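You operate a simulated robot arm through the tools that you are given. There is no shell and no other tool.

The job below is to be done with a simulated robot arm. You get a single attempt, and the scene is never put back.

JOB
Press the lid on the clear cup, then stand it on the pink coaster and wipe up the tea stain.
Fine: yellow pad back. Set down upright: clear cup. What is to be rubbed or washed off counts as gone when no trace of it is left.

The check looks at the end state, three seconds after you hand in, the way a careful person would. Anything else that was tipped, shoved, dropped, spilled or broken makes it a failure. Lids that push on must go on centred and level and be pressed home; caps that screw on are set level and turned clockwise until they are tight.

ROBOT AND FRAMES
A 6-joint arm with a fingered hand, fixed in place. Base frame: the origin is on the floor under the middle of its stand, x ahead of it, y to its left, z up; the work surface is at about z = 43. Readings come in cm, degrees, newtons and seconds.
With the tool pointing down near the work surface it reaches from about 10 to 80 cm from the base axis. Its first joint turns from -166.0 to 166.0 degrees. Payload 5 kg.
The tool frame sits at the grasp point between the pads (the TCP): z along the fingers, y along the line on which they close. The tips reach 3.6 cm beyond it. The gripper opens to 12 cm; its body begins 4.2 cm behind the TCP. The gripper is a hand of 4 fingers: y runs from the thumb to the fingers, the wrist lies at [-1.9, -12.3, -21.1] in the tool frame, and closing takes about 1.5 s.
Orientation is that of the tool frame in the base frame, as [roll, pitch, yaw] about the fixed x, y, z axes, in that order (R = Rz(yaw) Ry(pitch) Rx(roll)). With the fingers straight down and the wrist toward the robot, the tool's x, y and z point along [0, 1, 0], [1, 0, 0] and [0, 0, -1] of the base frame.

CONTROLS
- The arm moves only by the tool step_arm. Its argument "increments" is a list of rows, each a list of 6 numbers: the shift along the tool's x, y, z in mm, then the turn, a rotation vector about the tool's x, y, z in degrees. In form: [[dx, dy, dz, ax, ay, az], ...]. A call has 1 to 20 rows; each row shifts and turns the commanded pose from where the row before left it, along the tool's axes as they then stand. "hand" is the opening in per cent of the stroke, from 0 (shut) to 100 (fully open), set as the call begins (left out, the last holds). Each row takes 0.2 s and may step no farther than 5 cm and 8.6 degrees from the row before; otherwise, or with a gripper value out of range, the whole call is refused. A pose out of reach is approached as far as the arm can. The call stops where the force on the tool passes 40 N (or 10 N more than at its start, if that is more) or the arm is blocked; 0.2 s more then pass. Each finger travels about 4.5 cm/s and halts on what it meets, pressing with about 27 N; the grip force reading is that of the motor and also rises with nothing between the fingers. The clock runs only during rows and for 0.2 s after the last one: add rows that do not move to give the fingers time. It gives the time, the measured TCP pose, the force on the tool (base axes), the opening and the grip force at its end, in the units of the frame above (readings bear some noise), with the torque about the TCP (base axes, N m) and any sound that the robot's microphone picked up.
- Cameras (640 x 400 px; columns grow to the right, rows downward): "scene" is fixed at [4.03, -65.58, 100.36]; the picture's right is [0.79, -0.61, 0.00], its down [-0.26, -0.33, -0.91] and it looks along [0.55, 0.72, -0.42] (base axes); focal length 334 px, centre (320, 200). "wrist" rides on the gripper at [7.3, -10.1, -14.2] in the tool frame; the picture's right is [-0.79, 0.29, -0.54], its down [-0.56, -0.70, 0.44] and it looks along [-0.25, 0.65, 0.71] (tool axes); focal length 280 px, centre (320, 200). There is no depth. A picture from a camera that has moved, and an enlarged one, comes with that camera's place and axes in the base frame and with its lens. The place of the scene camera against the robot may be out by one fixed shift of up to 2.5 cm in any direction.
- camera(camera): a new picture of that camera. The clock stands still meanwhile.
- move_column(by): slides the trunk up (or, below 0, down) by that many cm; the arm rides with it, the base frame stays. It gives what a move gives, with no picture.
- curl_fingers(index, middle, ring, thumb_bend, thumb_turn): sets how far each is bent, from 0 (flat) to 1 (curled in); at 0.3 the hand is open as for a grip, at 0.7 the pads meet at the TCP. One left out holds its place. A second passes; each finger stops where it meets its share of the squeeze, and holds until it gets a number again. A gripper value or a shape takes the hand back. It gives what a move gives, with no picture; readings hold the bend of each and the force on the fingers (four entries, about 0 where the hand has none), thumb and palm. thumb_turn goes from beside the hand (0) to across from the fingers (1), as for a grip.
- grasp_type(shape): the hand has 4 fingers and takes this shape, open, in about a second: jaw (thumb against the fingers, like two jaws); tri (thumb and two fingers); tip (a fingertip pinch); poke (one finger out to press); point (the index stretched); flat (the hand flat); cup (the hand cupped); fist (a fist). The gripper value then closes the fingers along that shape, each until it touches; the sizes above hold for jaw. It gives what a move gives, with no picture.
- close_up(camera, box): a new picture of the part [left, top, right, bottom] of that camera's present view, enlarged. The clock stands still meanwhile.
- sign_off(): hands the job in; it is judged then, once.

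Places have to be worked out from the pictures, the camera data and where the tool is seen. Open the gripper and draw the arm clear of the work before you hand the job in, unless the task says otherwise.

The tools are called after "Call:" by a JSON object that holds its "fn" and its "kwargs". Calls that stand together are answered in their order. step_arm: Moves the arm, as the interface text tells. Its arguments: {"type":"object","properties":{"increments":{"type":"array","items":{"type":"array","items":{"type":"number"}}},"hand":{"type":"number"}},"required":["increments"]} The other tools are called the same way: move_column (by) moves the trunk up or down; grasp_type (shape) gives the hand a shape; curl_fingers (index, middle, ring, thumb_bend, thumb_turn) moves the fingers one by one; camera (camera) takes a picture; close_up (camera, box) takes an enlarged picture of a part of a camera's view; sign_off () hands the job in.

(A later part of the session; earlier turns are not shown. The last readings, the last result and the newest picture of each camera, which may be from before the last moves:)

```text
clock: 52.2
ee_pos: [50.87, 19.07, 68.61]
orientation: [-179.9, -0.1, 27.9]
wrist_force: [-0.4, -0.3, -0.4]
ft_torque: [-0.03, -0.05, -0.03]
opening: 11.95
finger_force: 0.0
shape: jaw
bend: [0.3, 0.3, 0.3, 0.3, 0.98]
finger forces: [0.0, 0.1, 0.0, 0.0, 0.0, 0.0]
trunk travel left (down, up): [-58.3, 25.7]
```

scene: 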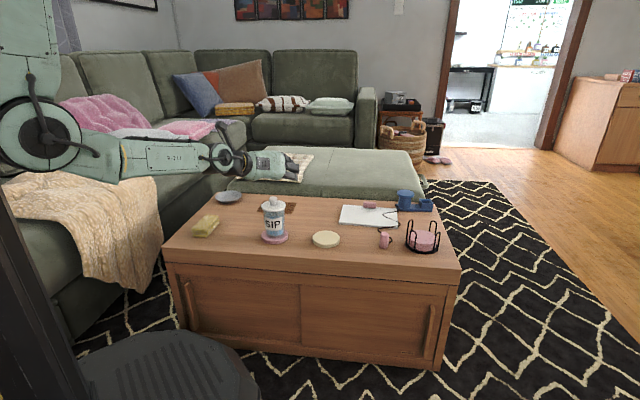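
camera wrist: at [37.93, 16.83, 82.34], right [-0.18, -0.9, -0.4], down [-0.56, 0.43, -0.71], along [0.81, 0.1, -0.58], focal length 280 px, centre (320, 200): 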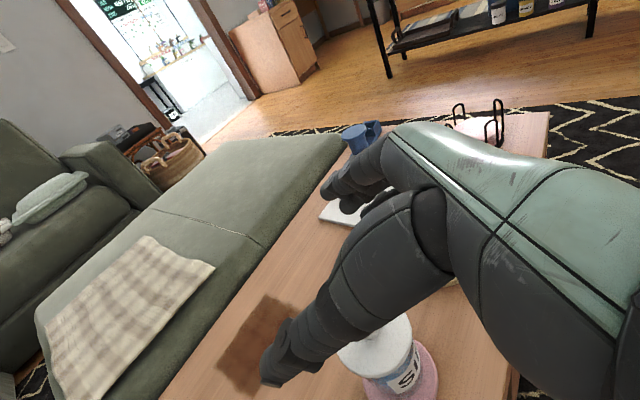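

Both turns were reached exactly. I move across at height to above the yellow pad and look.

Call:
{"fn": "step_arm", "kwargs": {"increments": [[-6, -31, 0, 0, 0, 0], [-6, -31, 0, 0, 0, 0], [-6, -31, 0, 0, 0, 0], [-6, -31, 0, 0, 0, 0], [-6, -31, 0, 0, 0, 0], [-6, -31, 0, 0, 0, 0], [-6, -31, 0, 0, 0, 0], [-3, -28, 0, 0, 0, 0], [0, 0, 0, 0, 0, 0]]}}

Call:
{"fn": "camera", "kwargs": {"camera": "wrist"}}

Call:
{"fn": "camera", "kwargs": {"camera": "scene"}}

```text
clock: 54.2
ee_pos: [35.31, 38.76, 68.91]
orientation: [-179.9, 0.0, 28.0]
wrist_force: [0.5, -0.4, -0.4]
ft_torque: [0.05, 0.02, -0.01]
opening: 11.96
finger_force: 0.2
shape: jaw
bend: [0.3, 0.3, 0.3, 0.3, 0.98]
finger forces: [0.0, 0.0, 0.0, 0.1, 0.1, 0.0]
trunk travel left (down, up): [-58.3, 25.7]
```

```text
taken
camera wrist: at [37.06, 51.05, 83.14], right [-0.56, -0.63, 0.54], down [-0.82, 0.36, -0.44], along [0.08, -0.69, -0.71], focal length 280 px, centre (320, 200)
```

wrist: 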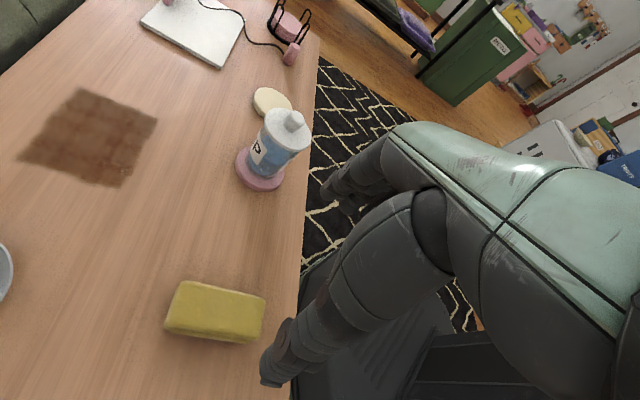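

```text
taken
```

scene: 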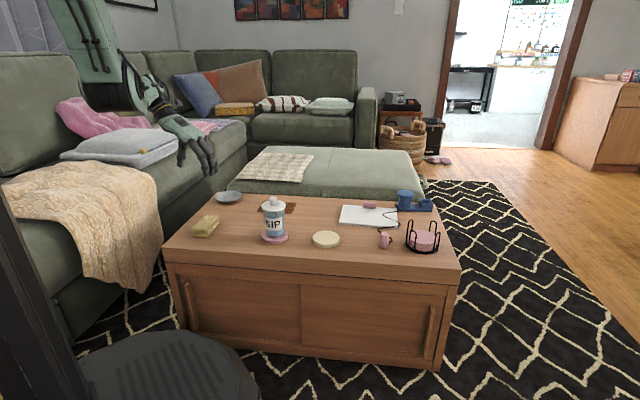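

The pad is in view. I enlarge it and the stain to measure both.

Call:
{"fn": "close_up", "kwargs": {"camera": "wrist", "box": [140, 260, 300, 360]}}

Call:
{"fn": "close_up", "kwargs": {"camera": "wrist", "box": [0, 70, 192, 200]}}

Call:
{"fn": "close_up", "kwargs": {"camera": "scene", "box": [240, 185, 336, 255]}}

```text
4.00 times, centred on (220, 310) of wrist
camera zoom: at [37.06, 51.05, 83.14], right [-0.56, -0.63, 0.54], down [-0.82, 0.36, -0.44], along [0.08, -0.69, -0.71], focal length 1122 px, centre (720, -240)
```

zoom: 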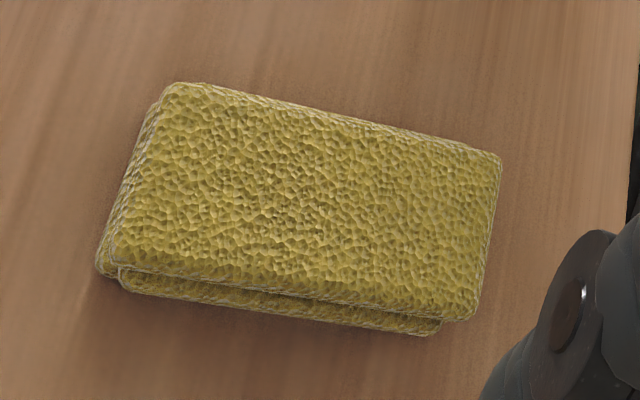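

```text
3.08 times, centred on (96, 135) of wrist
camera zoom: at [37.06, 51.05, 83.14], right [-0.56, -0.63, 0.54], down [-0.82, 0.36, -0.44], along [0.08, -0.69, -0.71], focal length 863 px, centre (1009, 400)
```

zoom: 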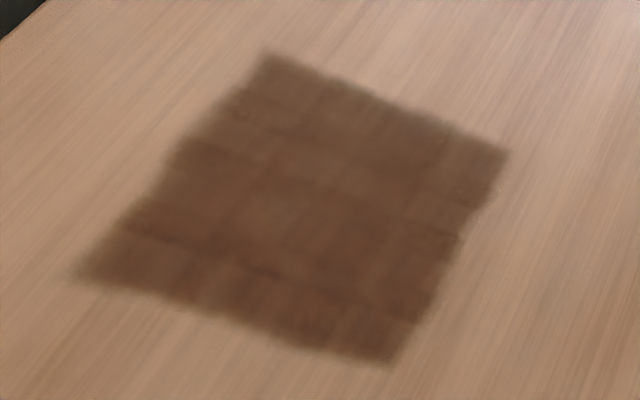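

```text
5.71 times, centred on (288, 220) of scene
camera zoom: at [4.03, -65.58, 100.36], right [0.79, -0.61, 0.0], down [-0.26, -0.33, -0.91], along [0.55, 0.72, -0.42], focal length 1906 px, centre (503, 86)
```

zoom: 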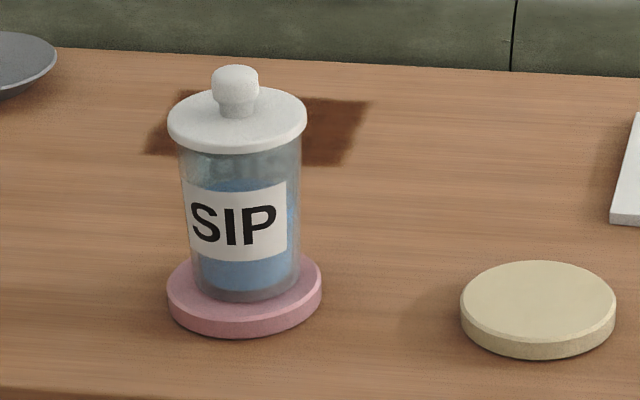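

The pad measures about 10.9 × 5.1 cm, centred at (35.5, 39.4) with its long side at azimuth ≈ 44°. I turn the hand 15° to match it, centre over it, and lower the trunk back part of the way.

Call:
{"fn": "step_arm", "kwargs": {"hand": 80, "increments": [[0, 0, 0, 0, 0, -7.5], [0, 0, 0, 0, 0, -7.5], [5.8, -3.4, 0, 0, 0, 0], [0, 0, 0, 0, 0, 0]]}}

Call:
{"fn": "move_column", "kwargs": {"by": -9}}

Call:
{"fn": "camera", "kwargs": {"camera": "scene"}}

Call:
{"fn": "camera", "kwargs": {"camera": "wrist"}}

```text
clock: 55.2
ee_pos: [35.51, 39.36, 68.84]
orientation: [180.0, 0.1, 42.9]
wrist_force: [0.3, -0.6, 0.3]
ft_torque: [0.03, 0.0, 0.03]
opening: 9.66
finger_force: 0.1
shape: jaw
bend: [0.26, 0.34, 0.32, 0.51, 0.99]
finger forces: [0.1, 0.0, 0.0, 0.0, 0.0, 0.1]
trunk travel left (down, up): [-58.3, 25.7]
```

```text
clock: 56.5
ee_pos: [35.47, 39.32, 59.91]
orientation: [-180.0, 0.0, 42.9]
wrist_force: [0.8, -0.3, 0.7]
ft_torque: [0.03, -0.02, -0.03]
opening: 9.62
finger_force: 0.1
shape: jaw
bend: [0.26, 0.34, 0.32, 0.51, 0.99]
finger forces: [0.0, 0.0, 0.0, 0.1, 0.0, 0.0]
trunk travel left (down, up): [-49.3, 34.7]
```

```text
taken
```

scene: 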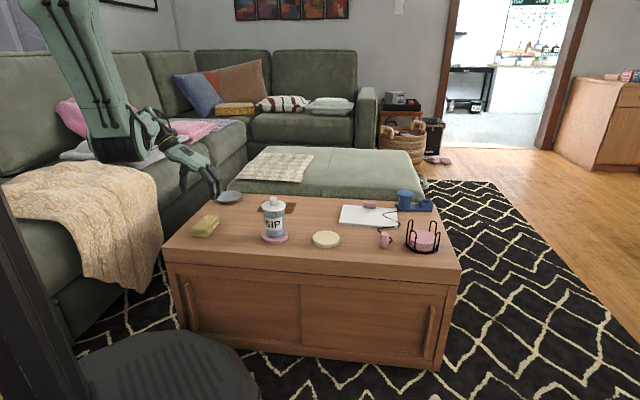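

```text
taken
camera wrist: at [34.06, 51.69, 74.11], right [-0.38, -0.75, 0.54], down [-0.89, 0.13, -0.44], along [0.26, -0.65, -0.71], focal length 280 px, centre (320, 200)
```

wrist: 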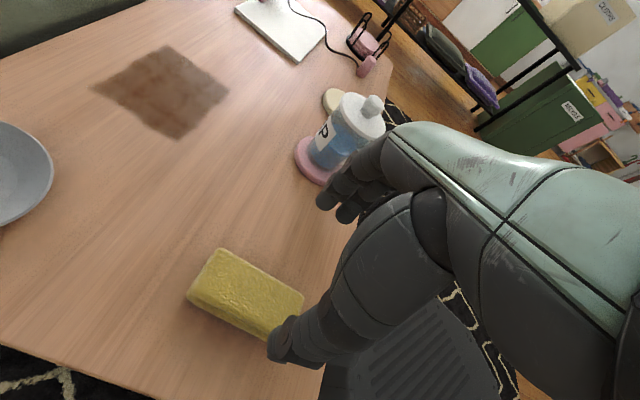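

The hand is above the pad; I zoom in for the final centring before descending.

Call:
{"fn": "close_up", "kwargs": {"camera": "wrist", "box": [170, 230, 330, 370]}}

```text
2.86 times, centred on (250, 300) of wrist
camera zoom: at [34.06, 51.69, 74.11], right [-0.38, -0.75, 0.54], down [-0.89, 0.13, -0.44], along [0.26, -0.65, -0.71], focal length 801 px, centre (520, -86)
```

zoom: 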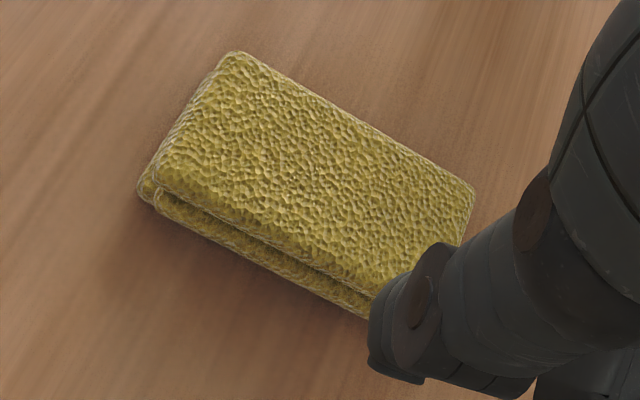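

The pad centre computes to (35.55, 39.37), right under the TCP. I lower the trunk by the remaining 8 cm, then look before the final descent.

Call:
{"fn": "move_column", "kwargs": {"by": -8}}

Call:
{"fn": "step_arm", "kwargs": {"hand": 70, "increments": [[0, 0, 10, 0, 0, -1], [0, 0, 10, 0, 0, 0], [0, 0, 0, 0, 0, 0]]}}

Call:
{"fn": "close_up", "kwargs": {"camera": "scene", "box": [150, 160, 262, 250]}}

Call:
{"fn": "camera", "kwargs": {"camera": "wrist"}}

```text
clock: 57.6
ee_pos: [35.61, 39.25, 51.87]
orientation: [-179.9, 0.1, 43.0]
wrist_force: [0.7, 0.5, 0.6]
ft_torque: [-0.02, 0.0, 0.02]
opening: 9.63
finger_force: 0.1
shape: jaw
bend: [0.26, 0.34, 0.32, 0.51, 0.99]
finger forces: [0.0, 0.1, 0.0, 0.1, 0.1, 0.1]
trunk travel left (down, up): [-41.3, 42.7]
```

```text
clock: 58.4
ee_pos: [35.61, 39.33, 49.8]
orientation: [179.9, 0.0, 44.0]
wrist_force: [0.4, 0.3, -0.5]
ft_torque: [-0.01, 0.03, 0.0]
opening: 8.44
finger_force: 0.2
shape: jaw
bend: [0.27, 0.37, 0.35, 0.59, 0.99]
finger forces: [0.0, 0.0, 0.1, 0.0, 0.1, 0.0]
trunk travel left (down, up): [-41.3, 42.7]
```

```text
4.44 times, centred on (206, 205) of scene
camera zoom: at [4.03, -65.58, 100.36], right [0.79, -0.61, 0.0], down [-0.26, -0.33, -0.91], along [0.55, 0.72, -0.42], focal length 1482 px, centre (827, 178)
```

zoom: 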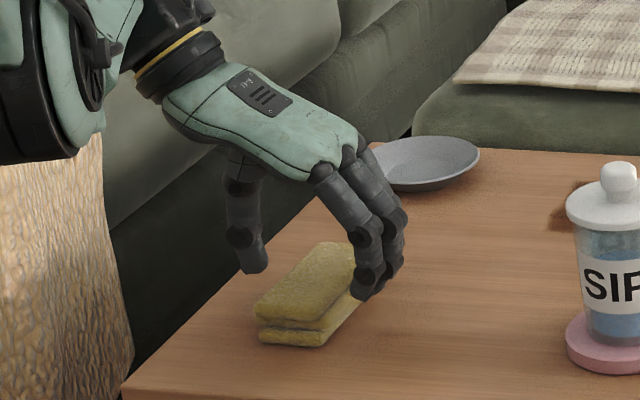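

```text
taken
camera wrist: at [33.86, 51.63, 64.13], right [-0.37, -0.76, 0.54], down [-0.89, 0.11, -0.44], along [0.27, -0.64, -0.71], focal length 280 px, centre (320, 200)
```

wrist: 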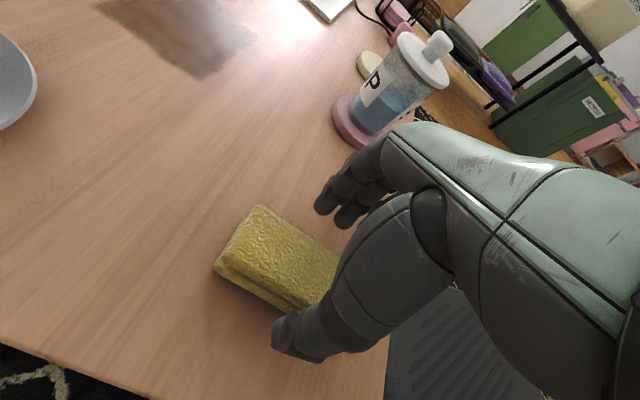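

The pad lies between thumb and fingers, which are over the free table on either side. I lower 2.5 cm more so the tips end about 7 mm above the table, then close on the pad.

Call:
{"fn": "step_arm", "kwargs": {"increments": [[0, 0, 10, 0, 0, 0], [0, 0, 10, 0, 0, 0], [0, 0, 5, 0, 0, 0], [0, 0, 0, 0, 0, 0]]}}

Call:
{"fn": "step_arm", "kwargs": {"hand": 25, "increments": [[0, 0, 0, 0, 0, 0], [0, 0, 0, 0, 0, 0], [0, 0, 0, 0, 0, 0], [0, 0, 0, 0, 0, 0], [0, 0, 0, 0, 0, 0], [0, 0, 0, 0, 0, 0], [0, 0, 0, 0, 0, 0], [0, 0, 0, 0, 0, 0]]}}

Call:
{"fn": "close_up", "kwargs": {"camera": "scene", "box": [150, 160, 262, 250]}}

Call:
{"fn": "camera", "kwargs": {"camera": "wrist"}}

```text
clock: 59.4
ee_pos: [35.54, 39.36, 47.33]
orientation: [180.0, -0.1, 44.0]
wrist_force: [-0.3, -1.0, 0.8]
ft_torque: [-0.01, -0.03, 0.01]
opening: 8.42
finger_force: 0.0
shape: jaw
bend: [0.27, 0.37, 0.35, 0.59, 0.99]
finger forces: [0.0, 0.0, 0.0, 0.1, 0.0, 0.0]
trunk travel left (down, up): [-41.3, 42.7]
```

```text
clock: 61.2
ee_pos: [35.51, 39.3, 47.33]
orientation: [180.0, -0.1, 44.0]
wrist_force: [1.0, -0.2, -0.7]
ft_torque: [0.0, 0.0, 0.0]
opening: 5.42
finger_force: 26.9
shape: jaw
bend: [0.74, 0.48, 0.46, 0.71, 1.0]
finger forces: [13.8, 7.3, 3.3, 0.1, 24.6, 0.1]
trunk travel left (down, up): [-41.3, 42.7]
```

```text
4.44 times, centred on (206, 205) of scene
camera zoom: at [4.03, -65.58, 100.36], right [0.79, -0.61, 0.0], down [-0.26, -0.33, -0.91], along [0.55, 0.72, -0.42], focal length 1482 px, centre (827, 178)
```

zoom: 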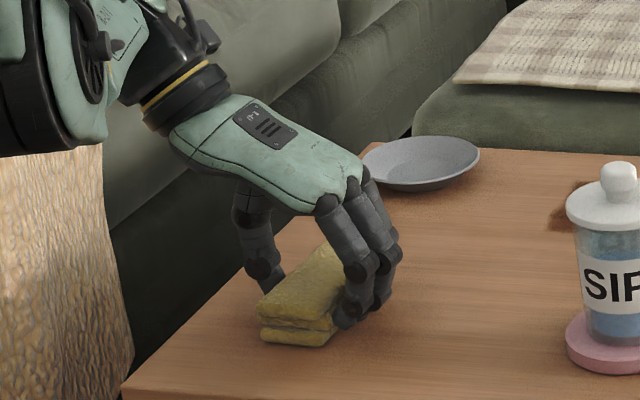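

```text
taken
camera wrist: at [33.86, 51.63, 61.59], right [-0.37, -0.76, 0.54], down [-0.89, 0.11, -0.44], along [0.27, -0.64, -0.71], focal length 280 px, centre (320, 200)
```

wrist: 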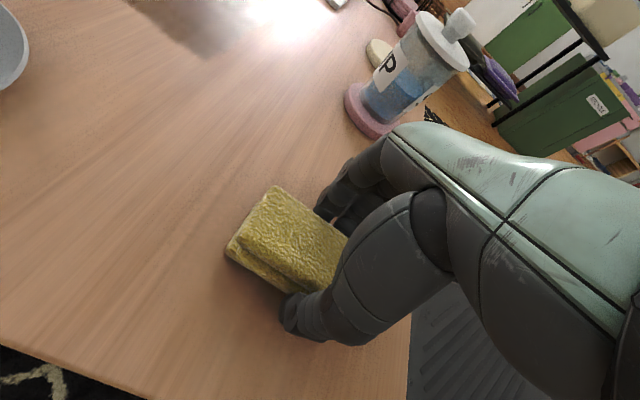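

The pad is held (thumb 24.6 N) with the grip pose (35.5, 39.3, 47.33, yaw 44°) noted for putting it back. I lift it 11 cm and check that it comes along level.

Call:
{"fn": "step_arm", "kwargs": {"increments": [[0, 0, -10, 0, 0, 0], [0, 0, -20, 0, 0, 0], [0, 0, -25, 0, 0, 0], [0, 0, -25, 0, 0, 0], [0, 0, -30, 0, 0, 0], [0, 0, 0, 0, 0, 0]]}}

Call:
{"fn": "close_up", "kwargs": {"camera": "scene", "box": [150, 130, 262, 230]}}

Call:
{"fn": "camera", "kwargs": {"camera": "wrist"}}

```text
clock: 62.6
ee_pos: [35.56, 39.34, 58.16]
orientation: [-180.0, 0.1, 44.1]
wrist_force: [0.3, -0.6, 0.1]
ft_torque: [0.0, 0.01, -0.02]
opening: 5.41
finger_force: 26.6
shape: jaw
bend: [0.74, 0.48, 0.46, 0.71, 1.0]
finger forces: [13.8, 7.4, 3.3, 0.0, 24.6, 0.1]
trunk travel left (down, up): [-41.3, 42.7]
```

```text
4.00 times, centred on (206, 180) of scene
camera zoom: at [4.03, -65.58, 100.36], right [0.79, -0.61, 0.0], down [-0.26, -0.33, -0.91], along [0.55, 0.72, -0.42], focal length 1334 px, centre (776, 280)
```

zoom: 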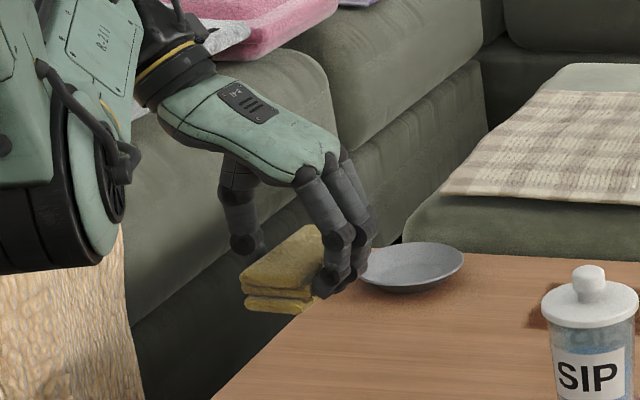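

```text
taken
camera wrist: at [33.83, 51.62, 72.56], right [-0.37, -0.76, 0.54], down [-0.89, 0.11, -0.44], along [0.27, -0.65, -0.71], focal length 280 px, centre (320, 200)
```

wrist: 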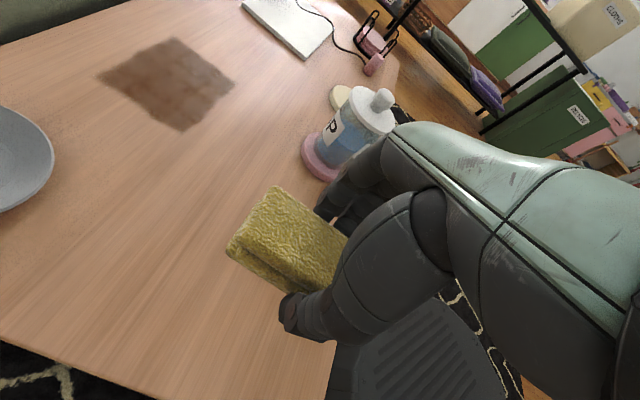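

The pad hangs level in the grip. I carry it toward the stain and turn the hand counter-clockwise to yaw 135°, so the pad's long side matches the stain's.

Call:
{"fn": "step_arm", "kwargs": {"increments": [[30.8, 20.4, 0, 0, 0, 0], [30.8, 20.4, 0, 0, 0, 0], [30.8, 20.4, 0, 0, 0, 0], [30.8, 20.4, 0, 0, 0, 0], [0, 0, 0, 0, 0, -8.27], [0, 0, 0, 0, 0, -8.27], [0, 0, 0, 0, 0, -8.27], [0, 0, 0, 0, 0, -8.27], [0, 0, 0, 0, 0, -8.27], [0, 0, 0, 0, 0, -8.27], [0, 0, 0, 0, 0, -8.27], [0, 0, 0, 0, 0, -8.27], [0, 0, 0, 0, 0, -8.27], [0, 0, 0, 0, 0, -8.27], [0, 0, 0, 0, 0, -8.27], [0, 0, 0, 0, 0, 0]]}}

Call:
{"fn": "camera", "kwargs": {"camera": "wrist"}}

Call:
{"fn": "camera", "kwargs": {"camera": "scene"}}

```text
clock: 66.0
ee_pos: [50.06, 41.97, 58.28]
orientation: [-180.0, -0.1, 135.1]
wrist_force: [-0.3, 0.3, -0.2]
ft_torque: [0.02, -0.03, 0.02]
opening: 5.37
finger_force: 26.8
shape: jaw
bend: [0.74, 0.48, 0.46, 0.71, 1.0]
finger forces: [13.9, 7.3, 3.3, 0.0, 24.5, 0.1]
trunk travel left (down, up): [-41.3, 42.7]
```

```text
taken
camera wrist: at [37.9, 40.0, 72.59], right [0.76, -0.35, 0.54], down [-0.1, -0.89, -0.44], along [0.64, 0.28, -0.71], focal length 280 px, centre (320, 200)
```

wrist: 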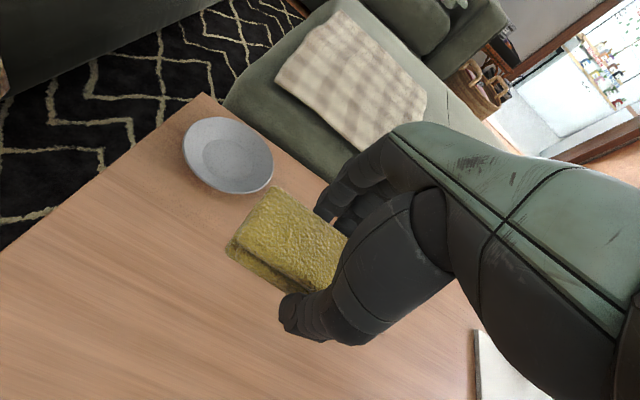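

```text
taken
```

scene: 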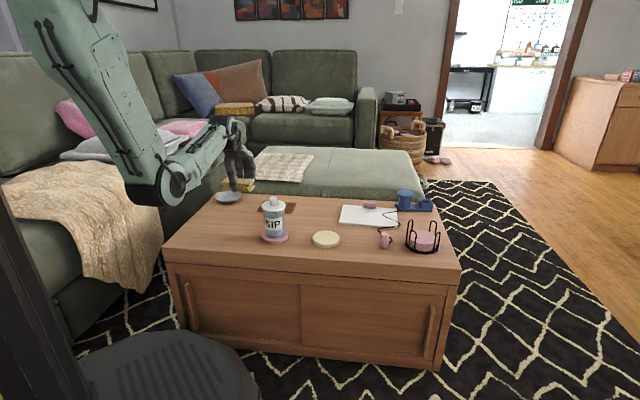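

The pad is aligned and the dish is well away from the wiping area. I move over the stain's centre (64.6, 40.4), then lower to just above it and look.

Call:
{"fn": "step_arm", "kwargs": {"increments": [[-28.5, 22.9, 0, 0, 0, 0], [-28.5, 22.9, 0, 0, 0, 0], [-28.5, 22.9, 0, 0, 0, 0], [-28.5, 22.9, 0, 0, 0, 0], [0, 0, 25, 0, 0, 0], [0, 0, 25, 0, 0, 0], [0, 0, 25, 0, 0, 0], [0, 0, 0, 0, 0, 0]]}}

Call:
{"fn": "camera", "kwargs": {"camera": "wrist"}}

Call:
{"fn": "camera", "kwargs": {"camera": "scene"}}

Call:
{"fn": "close_up", "kwargs": {"camera": "scene", "box": [200, 130, 360, 250]}}

```text
clock: 67.8
ee_pos: [64.61, 40.38, 50.79]
orientation: [-180.0, 0.0, 135.0]
wrist_force: [0.5, -0.2, -0.7]
ft_torque: [0.01, -0.01, -0.02]
opening: 5.42
finger_force: 26.8
shape: jaw
bend: [0.74, 0.48, 0.46, 0.71, 1.0]
finger forces: [13.9, 7.4, 3.4, 0.0, 24.6, 0.1]
trunk travel left (down, up): [-41.3, 42.7]
```

```text
taken
camera wrist: at [52.35, 38.43, 65.12], right [0.76, -0.35, 0.54], down [-0.1, -0.89, -0.44], along [0.64, 0.28, -0.71], focal length 280 px, centre (320, 200)
```

wrist: 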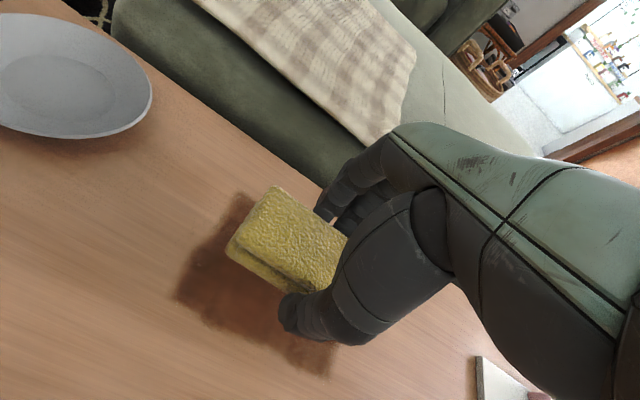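

```text
taken
```

scene: 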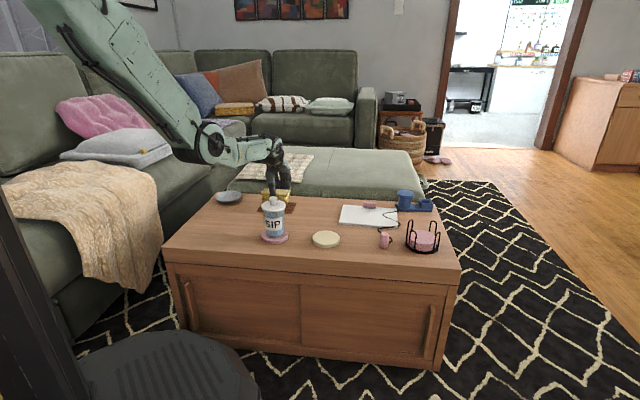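

```text
3.33 times, centred on (280, 190) of scene
camera zoom: at [4.03, -65.58, 100.36], right [0.79, -0.61, 0.0], down [-0.26, -0.33, -0.91], along [0.55, 0.72, -0.42], focal length 1112 px, centre (453, 233)
```

zoom: 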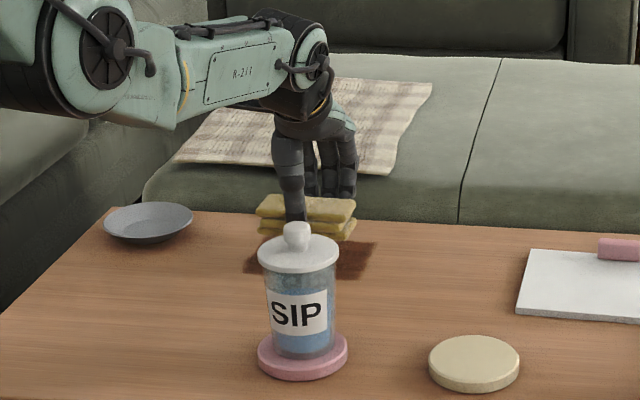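

The forearm passes well above the cup and the pad is right over the stain. I lower the pad onto the table and feel for contact.

Call:
{"fn": "step_arm", "kwargs": {"increments": [[0, 0, 12, 0, 0, 0], [0, 0, 12, 0, 0, 0], [0, 0, 9, 0, 0, 0], [0, 0, 0, 0, 0, 0]]}}

Call:
{"fn": "step_arm", "kwargs": {"increments": [[0, 0, 2, 0, 0, 0], [0, 0, 1, 0, 0, 0], [0, 0, 0, 0, 0, 0]]}}

```text
clock: 68.8
ee_pos: [64.63, 40.55, 47.48]
orientation: [179.9, 0.0, 135.0]
wrist_force: [-0.4, -0.1, -1.3]
ft_torque: [0.01, -0.02, -0.02]
opening: 5.43
finger_force: 26.7
shape: jaw
bend: [0.74, 0.48, 0.46, 0.71, 1.0]
finger forces: [13.9, 7.4, 3.4, 0.0, 24.6, 0.0]
trunk travel left (down, up): [-41.3, 42.7]
```

```text
clock: 69.6
ee_pos: [64.62, 40.41, 47.29]
orientation: [-180.0, 0.1, 135.0]
wrist_force: [-0.3, 0.3, 3.0]
ft_torque: [-0.03, -0.01, 0.02]
opening: 5.4
finger_force: 26.9
shape: jaw
bend: [0.74, 0.48, 0.46, 0.71, 1.0]
finger forces: [13.9, 7.3, 3.5, 0.1, 25.3, 0.0]
trunk travel left (down, up): [-41.3, 42.7]
```

Contact at 3 N. I press about 1.5 mm further and make the first back-and-forth strokes along the short direction, at the stain's middle.

Call:
{"fn": "step_arm", "kwargs": {"increments": [[0, 0, 1.5, 0, 0, 0], [0, 15, 0, 0, 0, 0], [0, 15, 0, 0, 0, 0], [0, 15, 0, 0, 0, 0], [0, -15, 0, 0, 0, 0], [0, -15, 0, 0, 0, 0], [0, -15, 0, 0, 0, 0], [0, -15, 0, 0, 0, 0], [0, -15, 0, 0, 0, 0], [0, -15, 0, 0, 0, 0], [0, 0, 0, 0, 0, 0]]}}

Call:
{"fn": "camera", "kwargs": {"camera": "wrist"}}

Call:
{"fn": "close_up", "kwargs": {"camera": "scene", "box": [230, 160, 342, 230]}}

```text
clock: 72.0
ee_pos: [60.2, 35.75, 47.73]
orientation: [-179.9, 0.1, 134.9]
wrist_force: [0.5, 0.4, -0.5]
ft_torque: [0.0, -0.02, -0.03]
opening: 5.46
finger_force: 27.2
shape: jaw
bend: [0.74, 0.48, 0.46, 0.72, 1.0]
finger forces: [15.2, 7.7, 3.4, 0.0, 26.6, 0.0]
out of reach, approached as far as the arm can: row 3, 4
trunk travel left (down, up): [-41.3, 42.7]
```

```text
taken
camera wrist: at [47.95, 33.69, 62.1], right [0.76, -0.35, 0.54], down [-0.1, -0.89, -0.44], along [0.64, 0.28, -0.71], focal length 280 px, centre (320, 200)
```

wrist: 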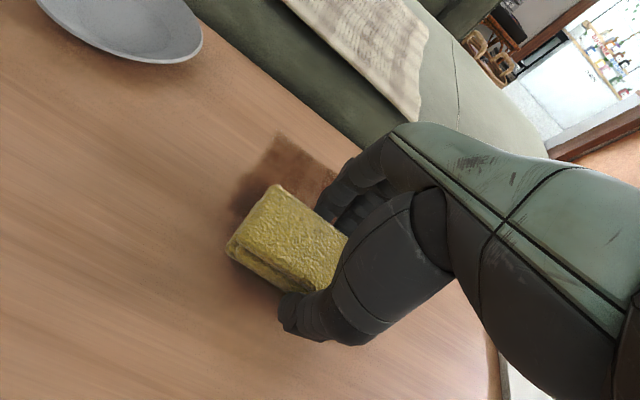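

```text
5.71 times, centred on (286, 195) of scene
camera zoom: at [4.03, -65.58, 100.36], right [0.79, -0.61, 0.0], down [-0.26, -0.33, -0.91], along [0.55, 0.72, -0.42], focal length 1906 px, centre (514, 229)
```

zoom: 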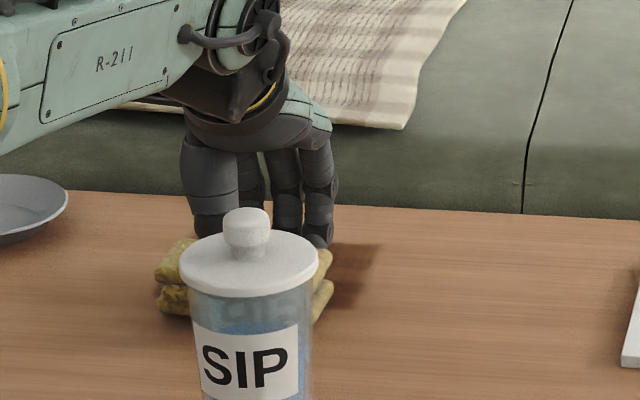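

Rows near the far edge were just out of reach (arm nearly stretched), which also shifted the pose; the near part of the stain is already cleaned. I lift the pad to see what is left and to lower the trunk for more reach.

Call:
{"fn": "step_arm", "kwargs": {"increments": [[0, 0, -30, 0, 0, 0], [0, -20, -40, 0, 0, 0], [0, -20, -40, 0, 0, 0], [0, 0, -40, 0, 0, 0], [0, 0, 0, 0, 0, 0]]}}

Call:
{"fn": "camera", "kwargs": {"camera": "wrist"}}

Call:
{"fn": "close_up", "kwargs": {"camera": "scene", "box": [230, 160, 342, 230]}}

```text
clock: 73.2
ee_pos: [57.42, 32.99, 62.82]
orientation: [180.0, 0.0, 135.0]
wrist_force: [0.7, 0.5, -0.6]
ft_torque: [-0.02, 0.01, 0.0]
opening: 5.42
finger_force: 27.3
shape: jaw
bend: [0.74, 0.48, 0.46, 0.72, 1.0]
finger forces: [15.0, 7.8, 3.4, 0.1, 26.1, 0.1]
trunk travel left (down, up): [-41.3, 42.7]
```

```text
taken
camera wrist: at [45.19, 30.87, 77.21], right [0.76, -0.35, 0.54], down [-0.1, -0.89, -0.44], along [0.64, 0.28, -0.71], focal length 280 px, centre (320, 200)
```

wrist: 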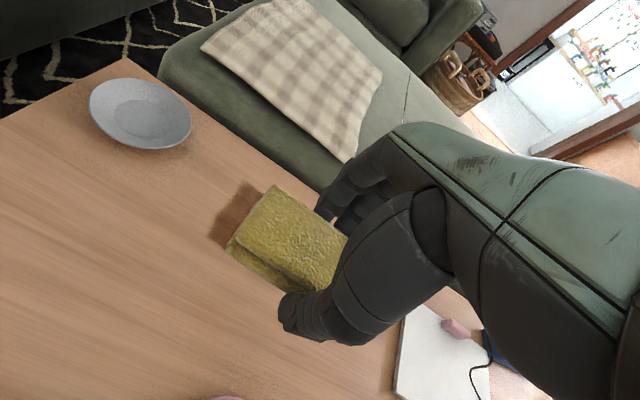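

```text
5.71 times, centred on (286, 195) of scene
camera zoom: at [4.03, -65.58, 100.36], right [0.79, -0.61, 0.0], down [-0.26, -0.33, -0.91], along [0.55, 0.72, -0.42], focal length 1906 px, centre (514, 229)
```

zoom: 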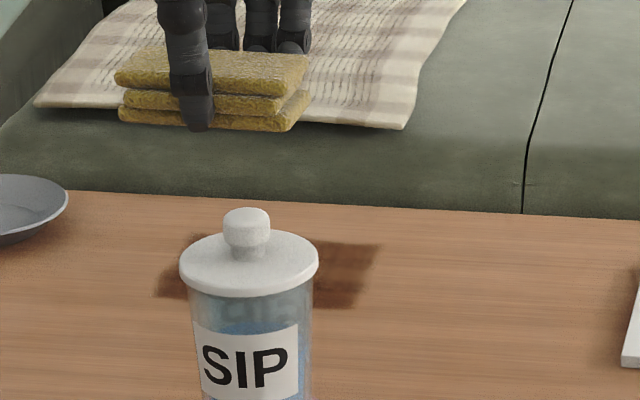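

Much of the stain seems hidden behind cup and pad in these views. I shift the hand aside (over free table) to get a clear look at the stain.

Call:
{"fn": "step_arm", "kwargs": {"increments": [[-30, 0, -10, 0, 0, 0], [-30, 0, -10, 0, 0, 0], [-30, 0, 0, 0, 0, 0], [-30, 0, 0, 0, 0, 0], [0, 0, 0, 0, 0, 0]]}}

Call:
{"fn": "camera", "kwargs": {"camera": "wrist"}}

```text
clock: 74.4
ee_pos: [65.73, 24.44, 64.84]
orientation: [-180.0, 0.1, 135.0]
wrist_force: [0.5, -0.5, -0.4]
ft_torque: [0.0, -0.02, 0.0]
opening: 5.48
finger_force: 27.5
shape: jaw
bend: [0.74, 0.48, 0.46, 0.72, 1.0]
finger forces: [15.0, 7.5, 3.3, 0.1, 26.0, 0.0]
trunk travel left (down, up): [-41.3, 42.7]
```

```text
taken
camera wrist: at [53.67, 22.37, 79.2], right [0.76, -0.35, 0.54], down [-0.1, -0.89, -0.44], along [0.64, 0.28, -0.71], focal length 280 px, centre (320, 200)
```

wrist: 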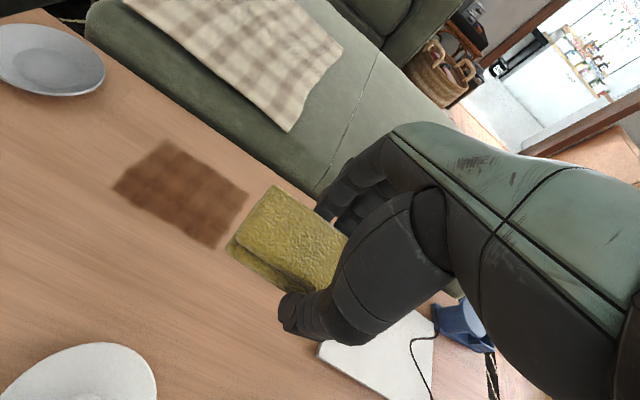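

The stain is still largely there. I zoom in to see whether the strokes lightened part of it.

Call:
{"fn": "close_up", "kwargs": {"camera": "wrist", "box": [90, 120, 282, 260]}}

Call:
{"fn": "close_up", "kwargs": {"camera": "wrist", "box": [210, 170, 370, 310]}}

Call:
{"fn": "close_up", "kwargs": {"camera": "scene", "box": [240, 140, 352, 230]}}

```text
2.86 times, centred on (186, 190) of wrist
camera zoom: at [53.67, 22.37, 79.2], right [0.76, -0.35, 0.54], down [-0.1, -0.89, -0.44], along [0.64, 0.28, -0.71], focal length 801 px, centre (703, 229)
```

zoom: 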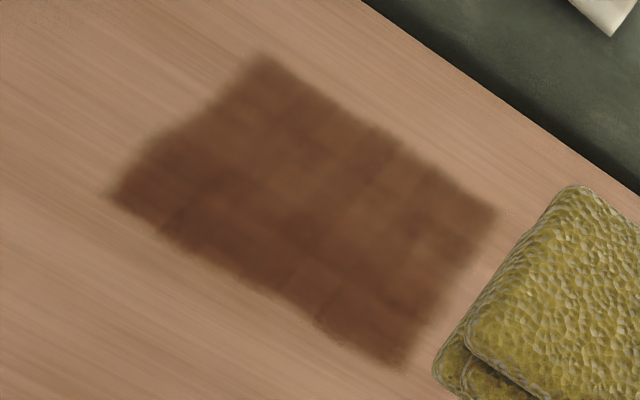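

```text
2.86 times, centred on (290, 240) of wrist
camera zoom: at [53.67, 22.37, 79.2], right [0.76, -0.35, 0.54], down [-0.1, -0.89, -0.44], along [0.64, 0.28, -0.71], focal length 801 px, centre (406, 86)
```

zoom: 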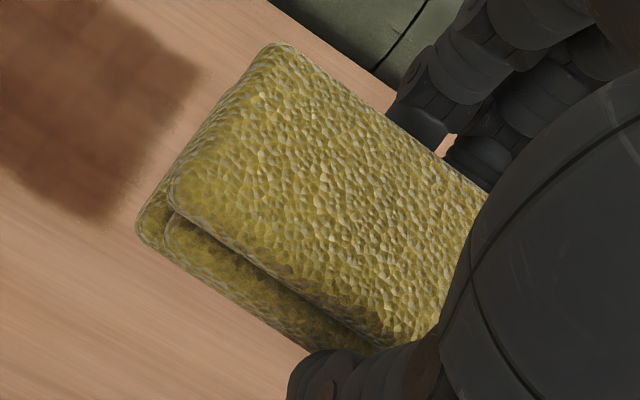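

```text
4.44 times, centred on (296, 185) of scene
camera zoom: at [4.03, -65.58, 100.36], right [0.79, -0.61, 0.0], down [-0.26, -0.33, -0.91], along [0.55, 0.72, -0.42], focal length 1482 px, centre (427, 267)
```

zoom: 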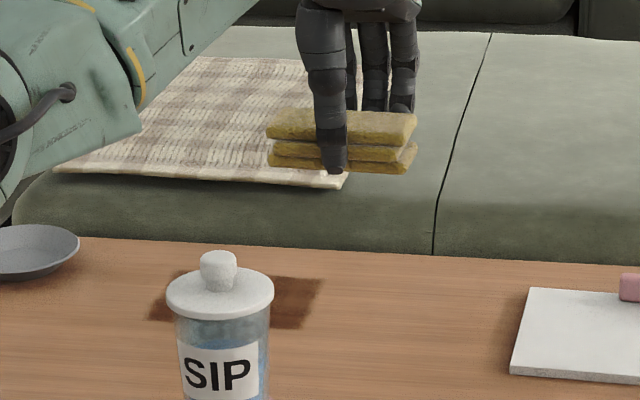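

The stain is only slightly lightened, so it needs firmer, repeated rubbing. I return over it and lower the trunk 10 cm to gain reach toward the far edge.

Call:
{"fn": "step_arm", "kwargs": {"increments": [[30.2, 23.7, 0, 0, 0, 0], [30.2, 23.7, 0, 0, 0, 0], [30.2, 23.7, 0, 0, 0, 0], [30.2, 23.7, 0, 0, 0, 0], [0, 0, 0, 0, 0, 0]]}}

Call:
{"fn": "move_column", "kwargs": {"by": -10}}

Call:
{"fn": "camera", "kwargs": {"camera": "scene"}}

```text
clock: 75.6
ee_pos: [64.1, 39.65, 64.66]
orientation: [179.9, 0.1, 134.9]
wrist_force: [-0.2, -0.2, -1.0]
ft_torque: [-0.02, 0.0, 0.01]
opening: 5.42
finger_force: 27.2
shape: jaw
bend: [0.74, 0.48, 0.46, 0.72, 1.0]
finger forces: [14.9, 7.7, 3.5, 0.1, 25.8, 0.0]
trunk travel left (down, up): [-41.3, 42.7]
```

```text
clock: 77.0
ee_pos: [64.01, 39.59, 54.65]
orientation: [180.0, 0.0, 135.0]
wrist_force: [0.2, 0.9, 0.0]
ft_torque: [-0.01, -0.02, -0.01]
opening: 5.44
finger_force: 26.9
shape: jaw
bend: [0.74, 0.48, 0.46, 0.72, 1.0]
finger forces: [14.9, 7.6, 3.4, 0.0, 25.8, 0.0]
trunk travel left (down, up): [-31.3, 52.7]
```

```text
taken
```

scene: 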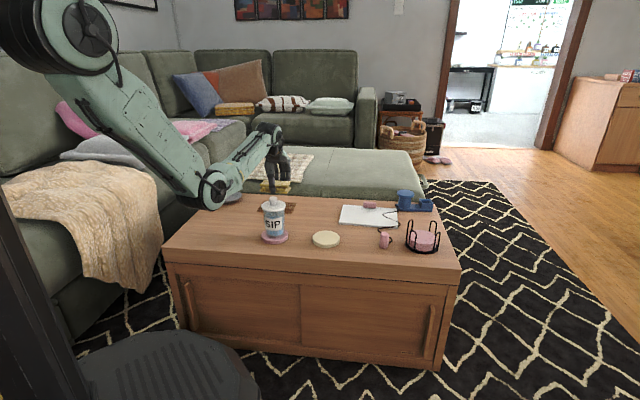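

The elbow and forearm stay clear of cup and table. I lower the pad to the stain again and find contact.

Call:
{"fn": "step_arm", "kwargs": {"increments": [[0, 0, 25, 0, 0, 0], [0, 0, 25, 0, 0, 0], [0, 0, 20, 0, 0, 0], [0, 0, 0, 0, 0, 0]]}}

Call:
{"fn": "step_arm", "kwargs": {"increments": [[0, 0, 2.5, 0, 0, 0], [0, 0, 0, 0, 0, 0]]}}

Call:
{"fn": "step_arm", "kwargs": {"increments": [[0, 0, 2, 0, 0, 0], [0, 0, 0, 0, 0, 0]]}}

```text
clock: 78.0
ee_pos: [64.05, 39.67, 47.46]
orientation: [-179.9, 0.1, 135.0]
wrist_force: [0.8, 0.5, -0.2]
ft_torque: [0.01, 0.0, 0.02]
opening: 5.45
finger_force: 26.8
shape: jaw
bend: [0.74, 0.48, 0.46, 0.72, 1.0]
finger forces: [14.7, 7.7, 3.5, 0.0, 25.8, 0.0]
trunk travel left (down, up): [-31.3, 52.7]
```

```text
clock: 78.6
ee_pos: [63.96, 39.61, 47.34]
orientation: [-180.0, 0.0, 135.0]
wrist_force: [0.5, 0.1, -0.2]
ft_torque: [0.02, 0.0, 0.01]
opening: 5.45
finger_force: 27.2
shape: jaw
bend: [0.74, 0.48, 0.46, 0.72, 1.0]
finger forces: [14.8, 7.6, 3.4, 0.1, 25.8, 0.0]
trunk travel left (down, up): [-31.3, 52.7]
```

```text
clock: 79.2
ee_pos: [64.19, 39.84, 47.16]
orientation: [180.0, 0.0, 134.9]
wrist_force: [0.0, -0.4, 1.0]
ft_torque: [0.01, 0.07, 0.01]
opening: 5.46
finger_force: 27.2
shape: jaw
bend: [0.74, 0.48, 0.46, 0.72, 1.0]
finger forces: [14.8, 7.6, 3.3, 0.0, 25.8, 0.0]
trunk travel left (down, up): [-31.3, 52.7]
```

Contact begins at z≈47.15. I press 2.5 mm further and rub back and forth across the middle strip.

Call:
{"fn": "step_arm", "kwargs": {"increments": [[0, 0, 2.5, 0, 0, 0], [0, 12, 0, 0, 0, 0], [0, 12, 0, 0, 0, 0], [0, 12, 0, 0, 0, 0], [0, 12, 0, 0, 0, 0], [0, -12.5, 0, 0, 0, 0], [0, -12.5, 0, 0, 0, 0], [0, -12.5, 0, 0, 0, 0], [0, -12.5, 0, 0, 0, 0], [0, -12.5, 0, 0, 0, 0], [0, -12.5, 0, 0, 0, 0], [0, 0, 0, 0, 0, 0]]}}

Call:
{"fn": "camera", "kwargs": {"camera": "wrist"}}

Call:
{"fn": "close_up", "kwargs": {"camera": "scene", "box": [230, 160, 342, 230]}}

```text
clock: 81.8
ee_pos: [62.17, 37.67, 47.14]
orientation: [179.9, 0.1, 135.1]
wrist_force: [4.2, 4.6, 14.4]
ft_torque: [0.07, -0.13, 0.02]
opening: 5.47
finger_force: 27.2
shape: jaw
bend: [0.74, 0.48, 0.46, 0.72, 1.0]
finger forces: [17.3, 9.4, 4.2, 0.1, 25.1, 0.0]
trunk travel left (down, up): [-31.3, 52.7]
```

```text
taken
camera wrist: at [49.94, 35.7, 61.44], right [0.76, -0.36, 0.54], down [-0.1, -0.89, -0.44], along [0.64, 0.28, -0.71], focal length 280 px, centre (320, 200)
```

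wrist: 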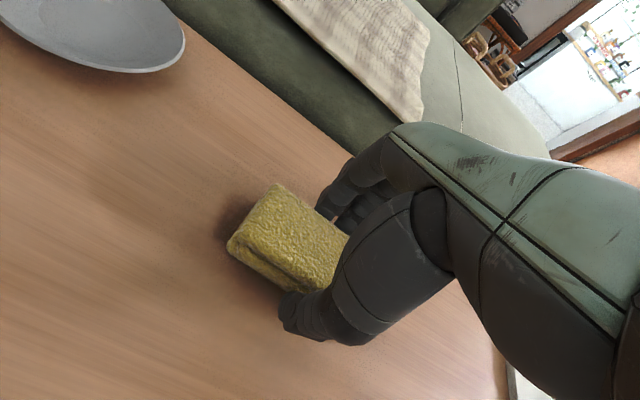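

```text
5.71 times, centred on (286, 195) of scene
camera zoom: at [4.03, -65.58, 100.36], right [0.79, -0.61, 0.0], down [-0.26, -0.33, -0.91], along [0.55, 0.72, -0.42], focal length 1906 px, centre (514, 229)
```

zoom: 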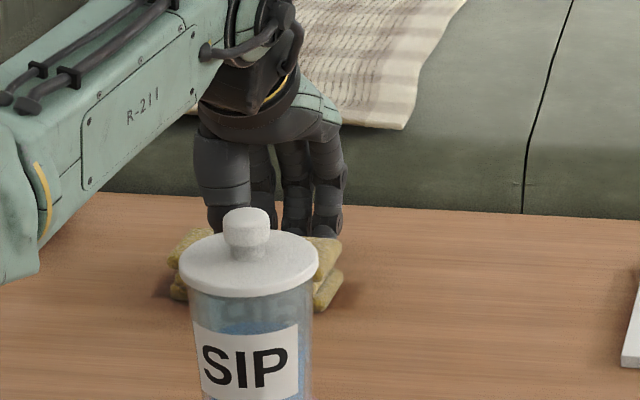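

With about 14 N the middle strip is now coming clean. I continue with the same strokes shifted toward the stain's right-hand end.

Call:
{"fn": "step_arm", "kwargs": {"increments": [[-13, 0, 0, 0, 0, 0], [-13, 0, 0, 0, 0, 0], [0, 12.5, 0, 0, 0, 0], [0, 12.5, 0, 0, 0, 0], [0, 12.5, 0, 0, 0, 0], [0, 12.5, 0, 0, 0, 0], [0, 12.5, 0, 0, 0, 0], [0, 12.5, 0, 0, 0, 0], [0, -12.5, 0, 0, 0, 0], [0, -12.5, 0, 0, 0, 0], [0, -12.5, 0, 0, 0, 0], [0, -12.5, 0, 0, 0, 0], [0, -12.5, 0, 0, 0, 0], [0, -12.5, 0, 0, 0, 0], [0, 0, 0, 0, 0, 0]]}}

Call:
{"fn": "close_up", "kwargs": {"camera": "scene", "box": [230, 160, 342, 230]}}

Call:
{"fn": "camera", "kwargs": {"camera": "wrist"}}

```text
clock: 85.0
ee_pos: [64.04, 35.83, 47.05]
orientation: [179.9, 0.0, 135.0]
wrist_force: [3.9, 4.4, 11.5]
ft_torque: [0.09, -0.1, 0.03]
opening: 5.46
finger_force: 27.7
shape: jaw
bend: [0.74, 0.48, 0.47, 0.72, 0.99]
finger forces: [17.2, 8.8, 4.2, 0.0, 25.4, 0.1]
trunk travel left (down, up): [-31.3, 52.7]
```

```text
5.71 times, centred on (286, 195) of scene
camera zoom: at [4.03, -65.58, 100.36], right [0.79, -0.61, 0.0], down [-0.26, -0.33, -0.91], along [0.55, 0.72, -0.42], focal length 1906 px, centre (514, 229)
```

zoom: 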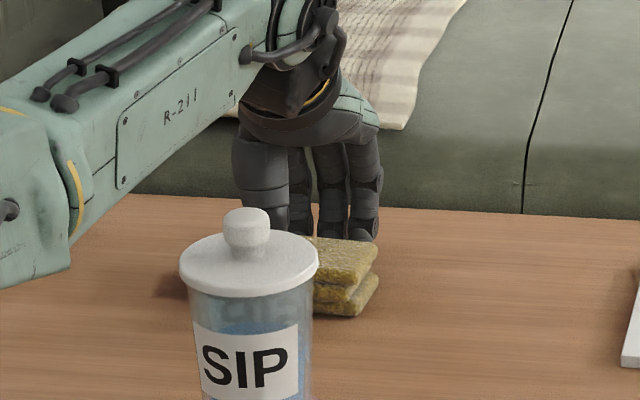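

```text
taken
camera wrist: at [51.74, 33.86, 61.44], right [0.76, -0.35, 0.54], down [-0.1, -0.89, -0.44], along [0.64, 0.28, -0.71], focal length 280 px, centre (320, 200)
```

wrist: 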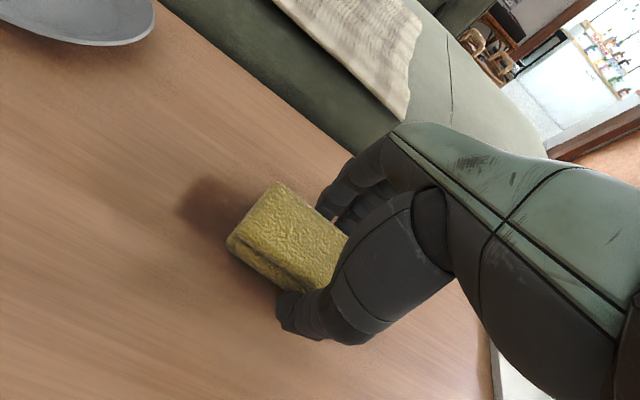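

The right end is clean; a remnant is left at the other end. I slide over 5 cm to that end and repeat the strokes.

Call:
{"fn": "step_arm", "kwargs": {"increments": [[13, 0, 0, 0, 0, 0], [13, 0, 0, 0, 0, 0], [13, 0, 0, 0, 0, 0], [13, 0, 0, 0, 0, 0], [0, 12.5, 0, 0, 0, 0], [0, 12.5, 0, 0, 0, 0], [0, 12.5, 0, 0, 0, 0], [0, 12.5, 0, 0, 0, 0], [0, 12.5, 0, 0, 0, 0], [0, 12.5, 0, 0, 0, 0], [0, -12.5, 0, 0, 0, 0], [0, -12.5, 0, 0, 0, 0], [0, -12.5, 0, 0, 0, 0], [0, -12.5, 0, 0, 0, 0], [0, -12.5, 0, 0, 0, 0], [0, -12.5, 0, 0, 0, 0], [0, 0, 0, 0, 0, 0]]}}

Call:
{"fn": "close_up", "kwargs": {"camera": "scene", "box": [230, 160, 342, 230]}}

Call:
{"fn": "camera", "kwargs": {"camera": "wrist"}}

```text
clock: 88.6
ee_pos: [60.37, 39.72, 47.08]
orientation: [180.0, 0.0, 135.0]
wrist_force: [3.1, 4.1, 12.4]
ft_torque: [0.11, -0.13, -0.03]
opening: 5.46
finger_force: 26.5
shape: jaw
bend: [0.74, 0.48, 0.47, 0.72, 1.0]
finger forces: [17.0, 8.9, 4.0, 0.0, 25.5, 0.0]
trunk travel left (down, up): [-31.3, 52.7]
```

```text
5.71 times, centred on (286, 195) of scene
camera zoom: at [4.03, -65.58, 100.36], right [0.79, -0.61, 0.0], down [-0.26, -0.33, -0.91], along [0.55, 0.72, -0.42], focal length 1906 px, centre (514, 229)
```

zoom: 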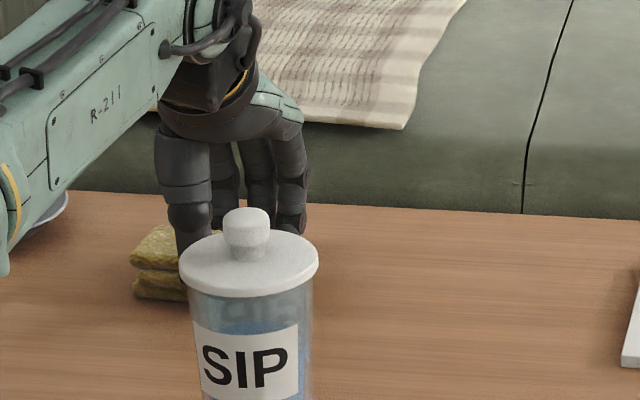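

```text
taken
camera wrist: at [48.13, 37.54, 61.43], right [0.76, -0.35, 0.54], down [-0.1, -0.89, -0.44], along [0.64, 0.28, -0.71], focal length 280 px, centre (320, 200)
```

wrist: 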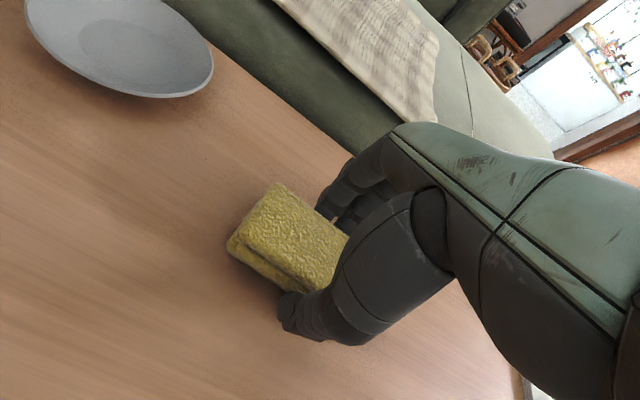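

No brown remains beyond the pad in either view. I lift the pad and move it aside for a full look at the area.

Call:
{"fn": "step_arm", "kwargs": {"increments": [[0, 0, -20, 0, 0, 0], [0, 0, -40, 0, 0, 0], [0, 0, -40, 0, 0, 0], [0, 0, -40, 0, 0, 0], [-40, 0, 0, 0, 0, 0], [-40, 0, 0, 0, 0, 0], [-40, -10, 0, 0, 0, 0], [-40, -10, 0, 0, 0, 0], [0, 0, 0, 0, 0, 0]]}}

Call:
{"fn": "camera", "kwargs": {"camera": "wrist"}}

Call:
{"fn": "close_up", "kwargs": {"camera": "wrist", "box": [50, 90, 258, 240]}}

Call:
{"fn": "close_up", "kwargs": {"camera": "scene", "box": [230, 170, 342, 240]}}

```text
clock: 90.6
ee_pos: [70.21, 26.68, 60.87]
orientation: [-180.0, 0.1, 134.9]
wrist_force: [-0.5, -0.1, -0.8]
ft_torque: [-0.02, 0.01, 0.02]
opening: 5.43
finger_force: 27.0
shape: jaw
bend: [0.74, 0.48, 0.47, 0.72, 1.0]
finger forces: [14.9, 7.5, 3.4, 0.1, 25.9, 0.1]
trunk travel left (down, up): [-31.3, 52.7]
```

```text
taken
camera wrist: at [58.03, 24.75, 75.33], right [0.76, -0.35, 0.54], down [-0.1, -0.89, -0.44], along [0.64, 0.28, -0.71], focal length 280 px, centre (320, 200)
```

wrist: 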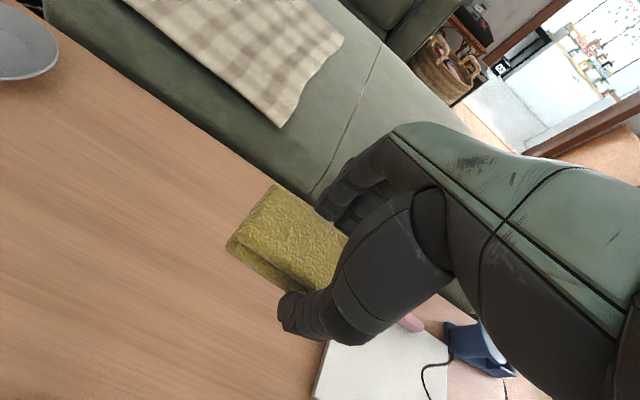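

```text
2.67 times, centred on (154, 165) of wrist
camera zoom: at [58.03, 24.75, 75.33], right [0.76, -0.35, 0.54], down [-0.1, -0.89, -0.44], along [0.64, 0.28, -0.71], focal length 748 px, centre (763, 293)
```

zoom: 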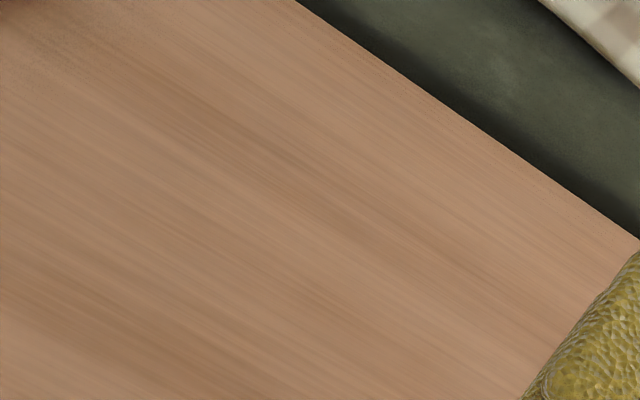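

```text
5.71 times, centred on (286, 205) of scene
camera zoom: at [4.03, -65.58, 100.36], right [0.79, -0.61, 0.0], down [-0.26, -0.33, -0.91], along [0.55, 0.72, -0.42], focal length 1906 px, centre (514, 171)
```

zoom: 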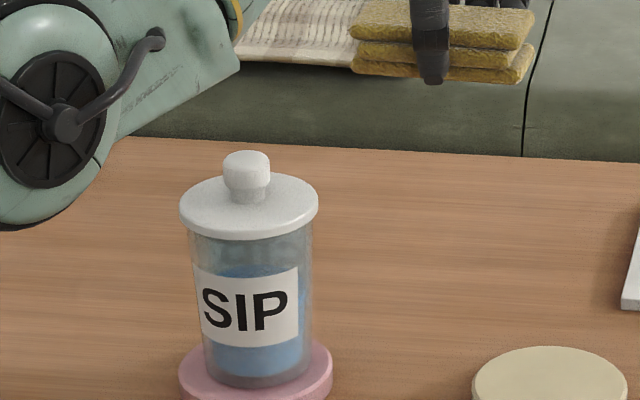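

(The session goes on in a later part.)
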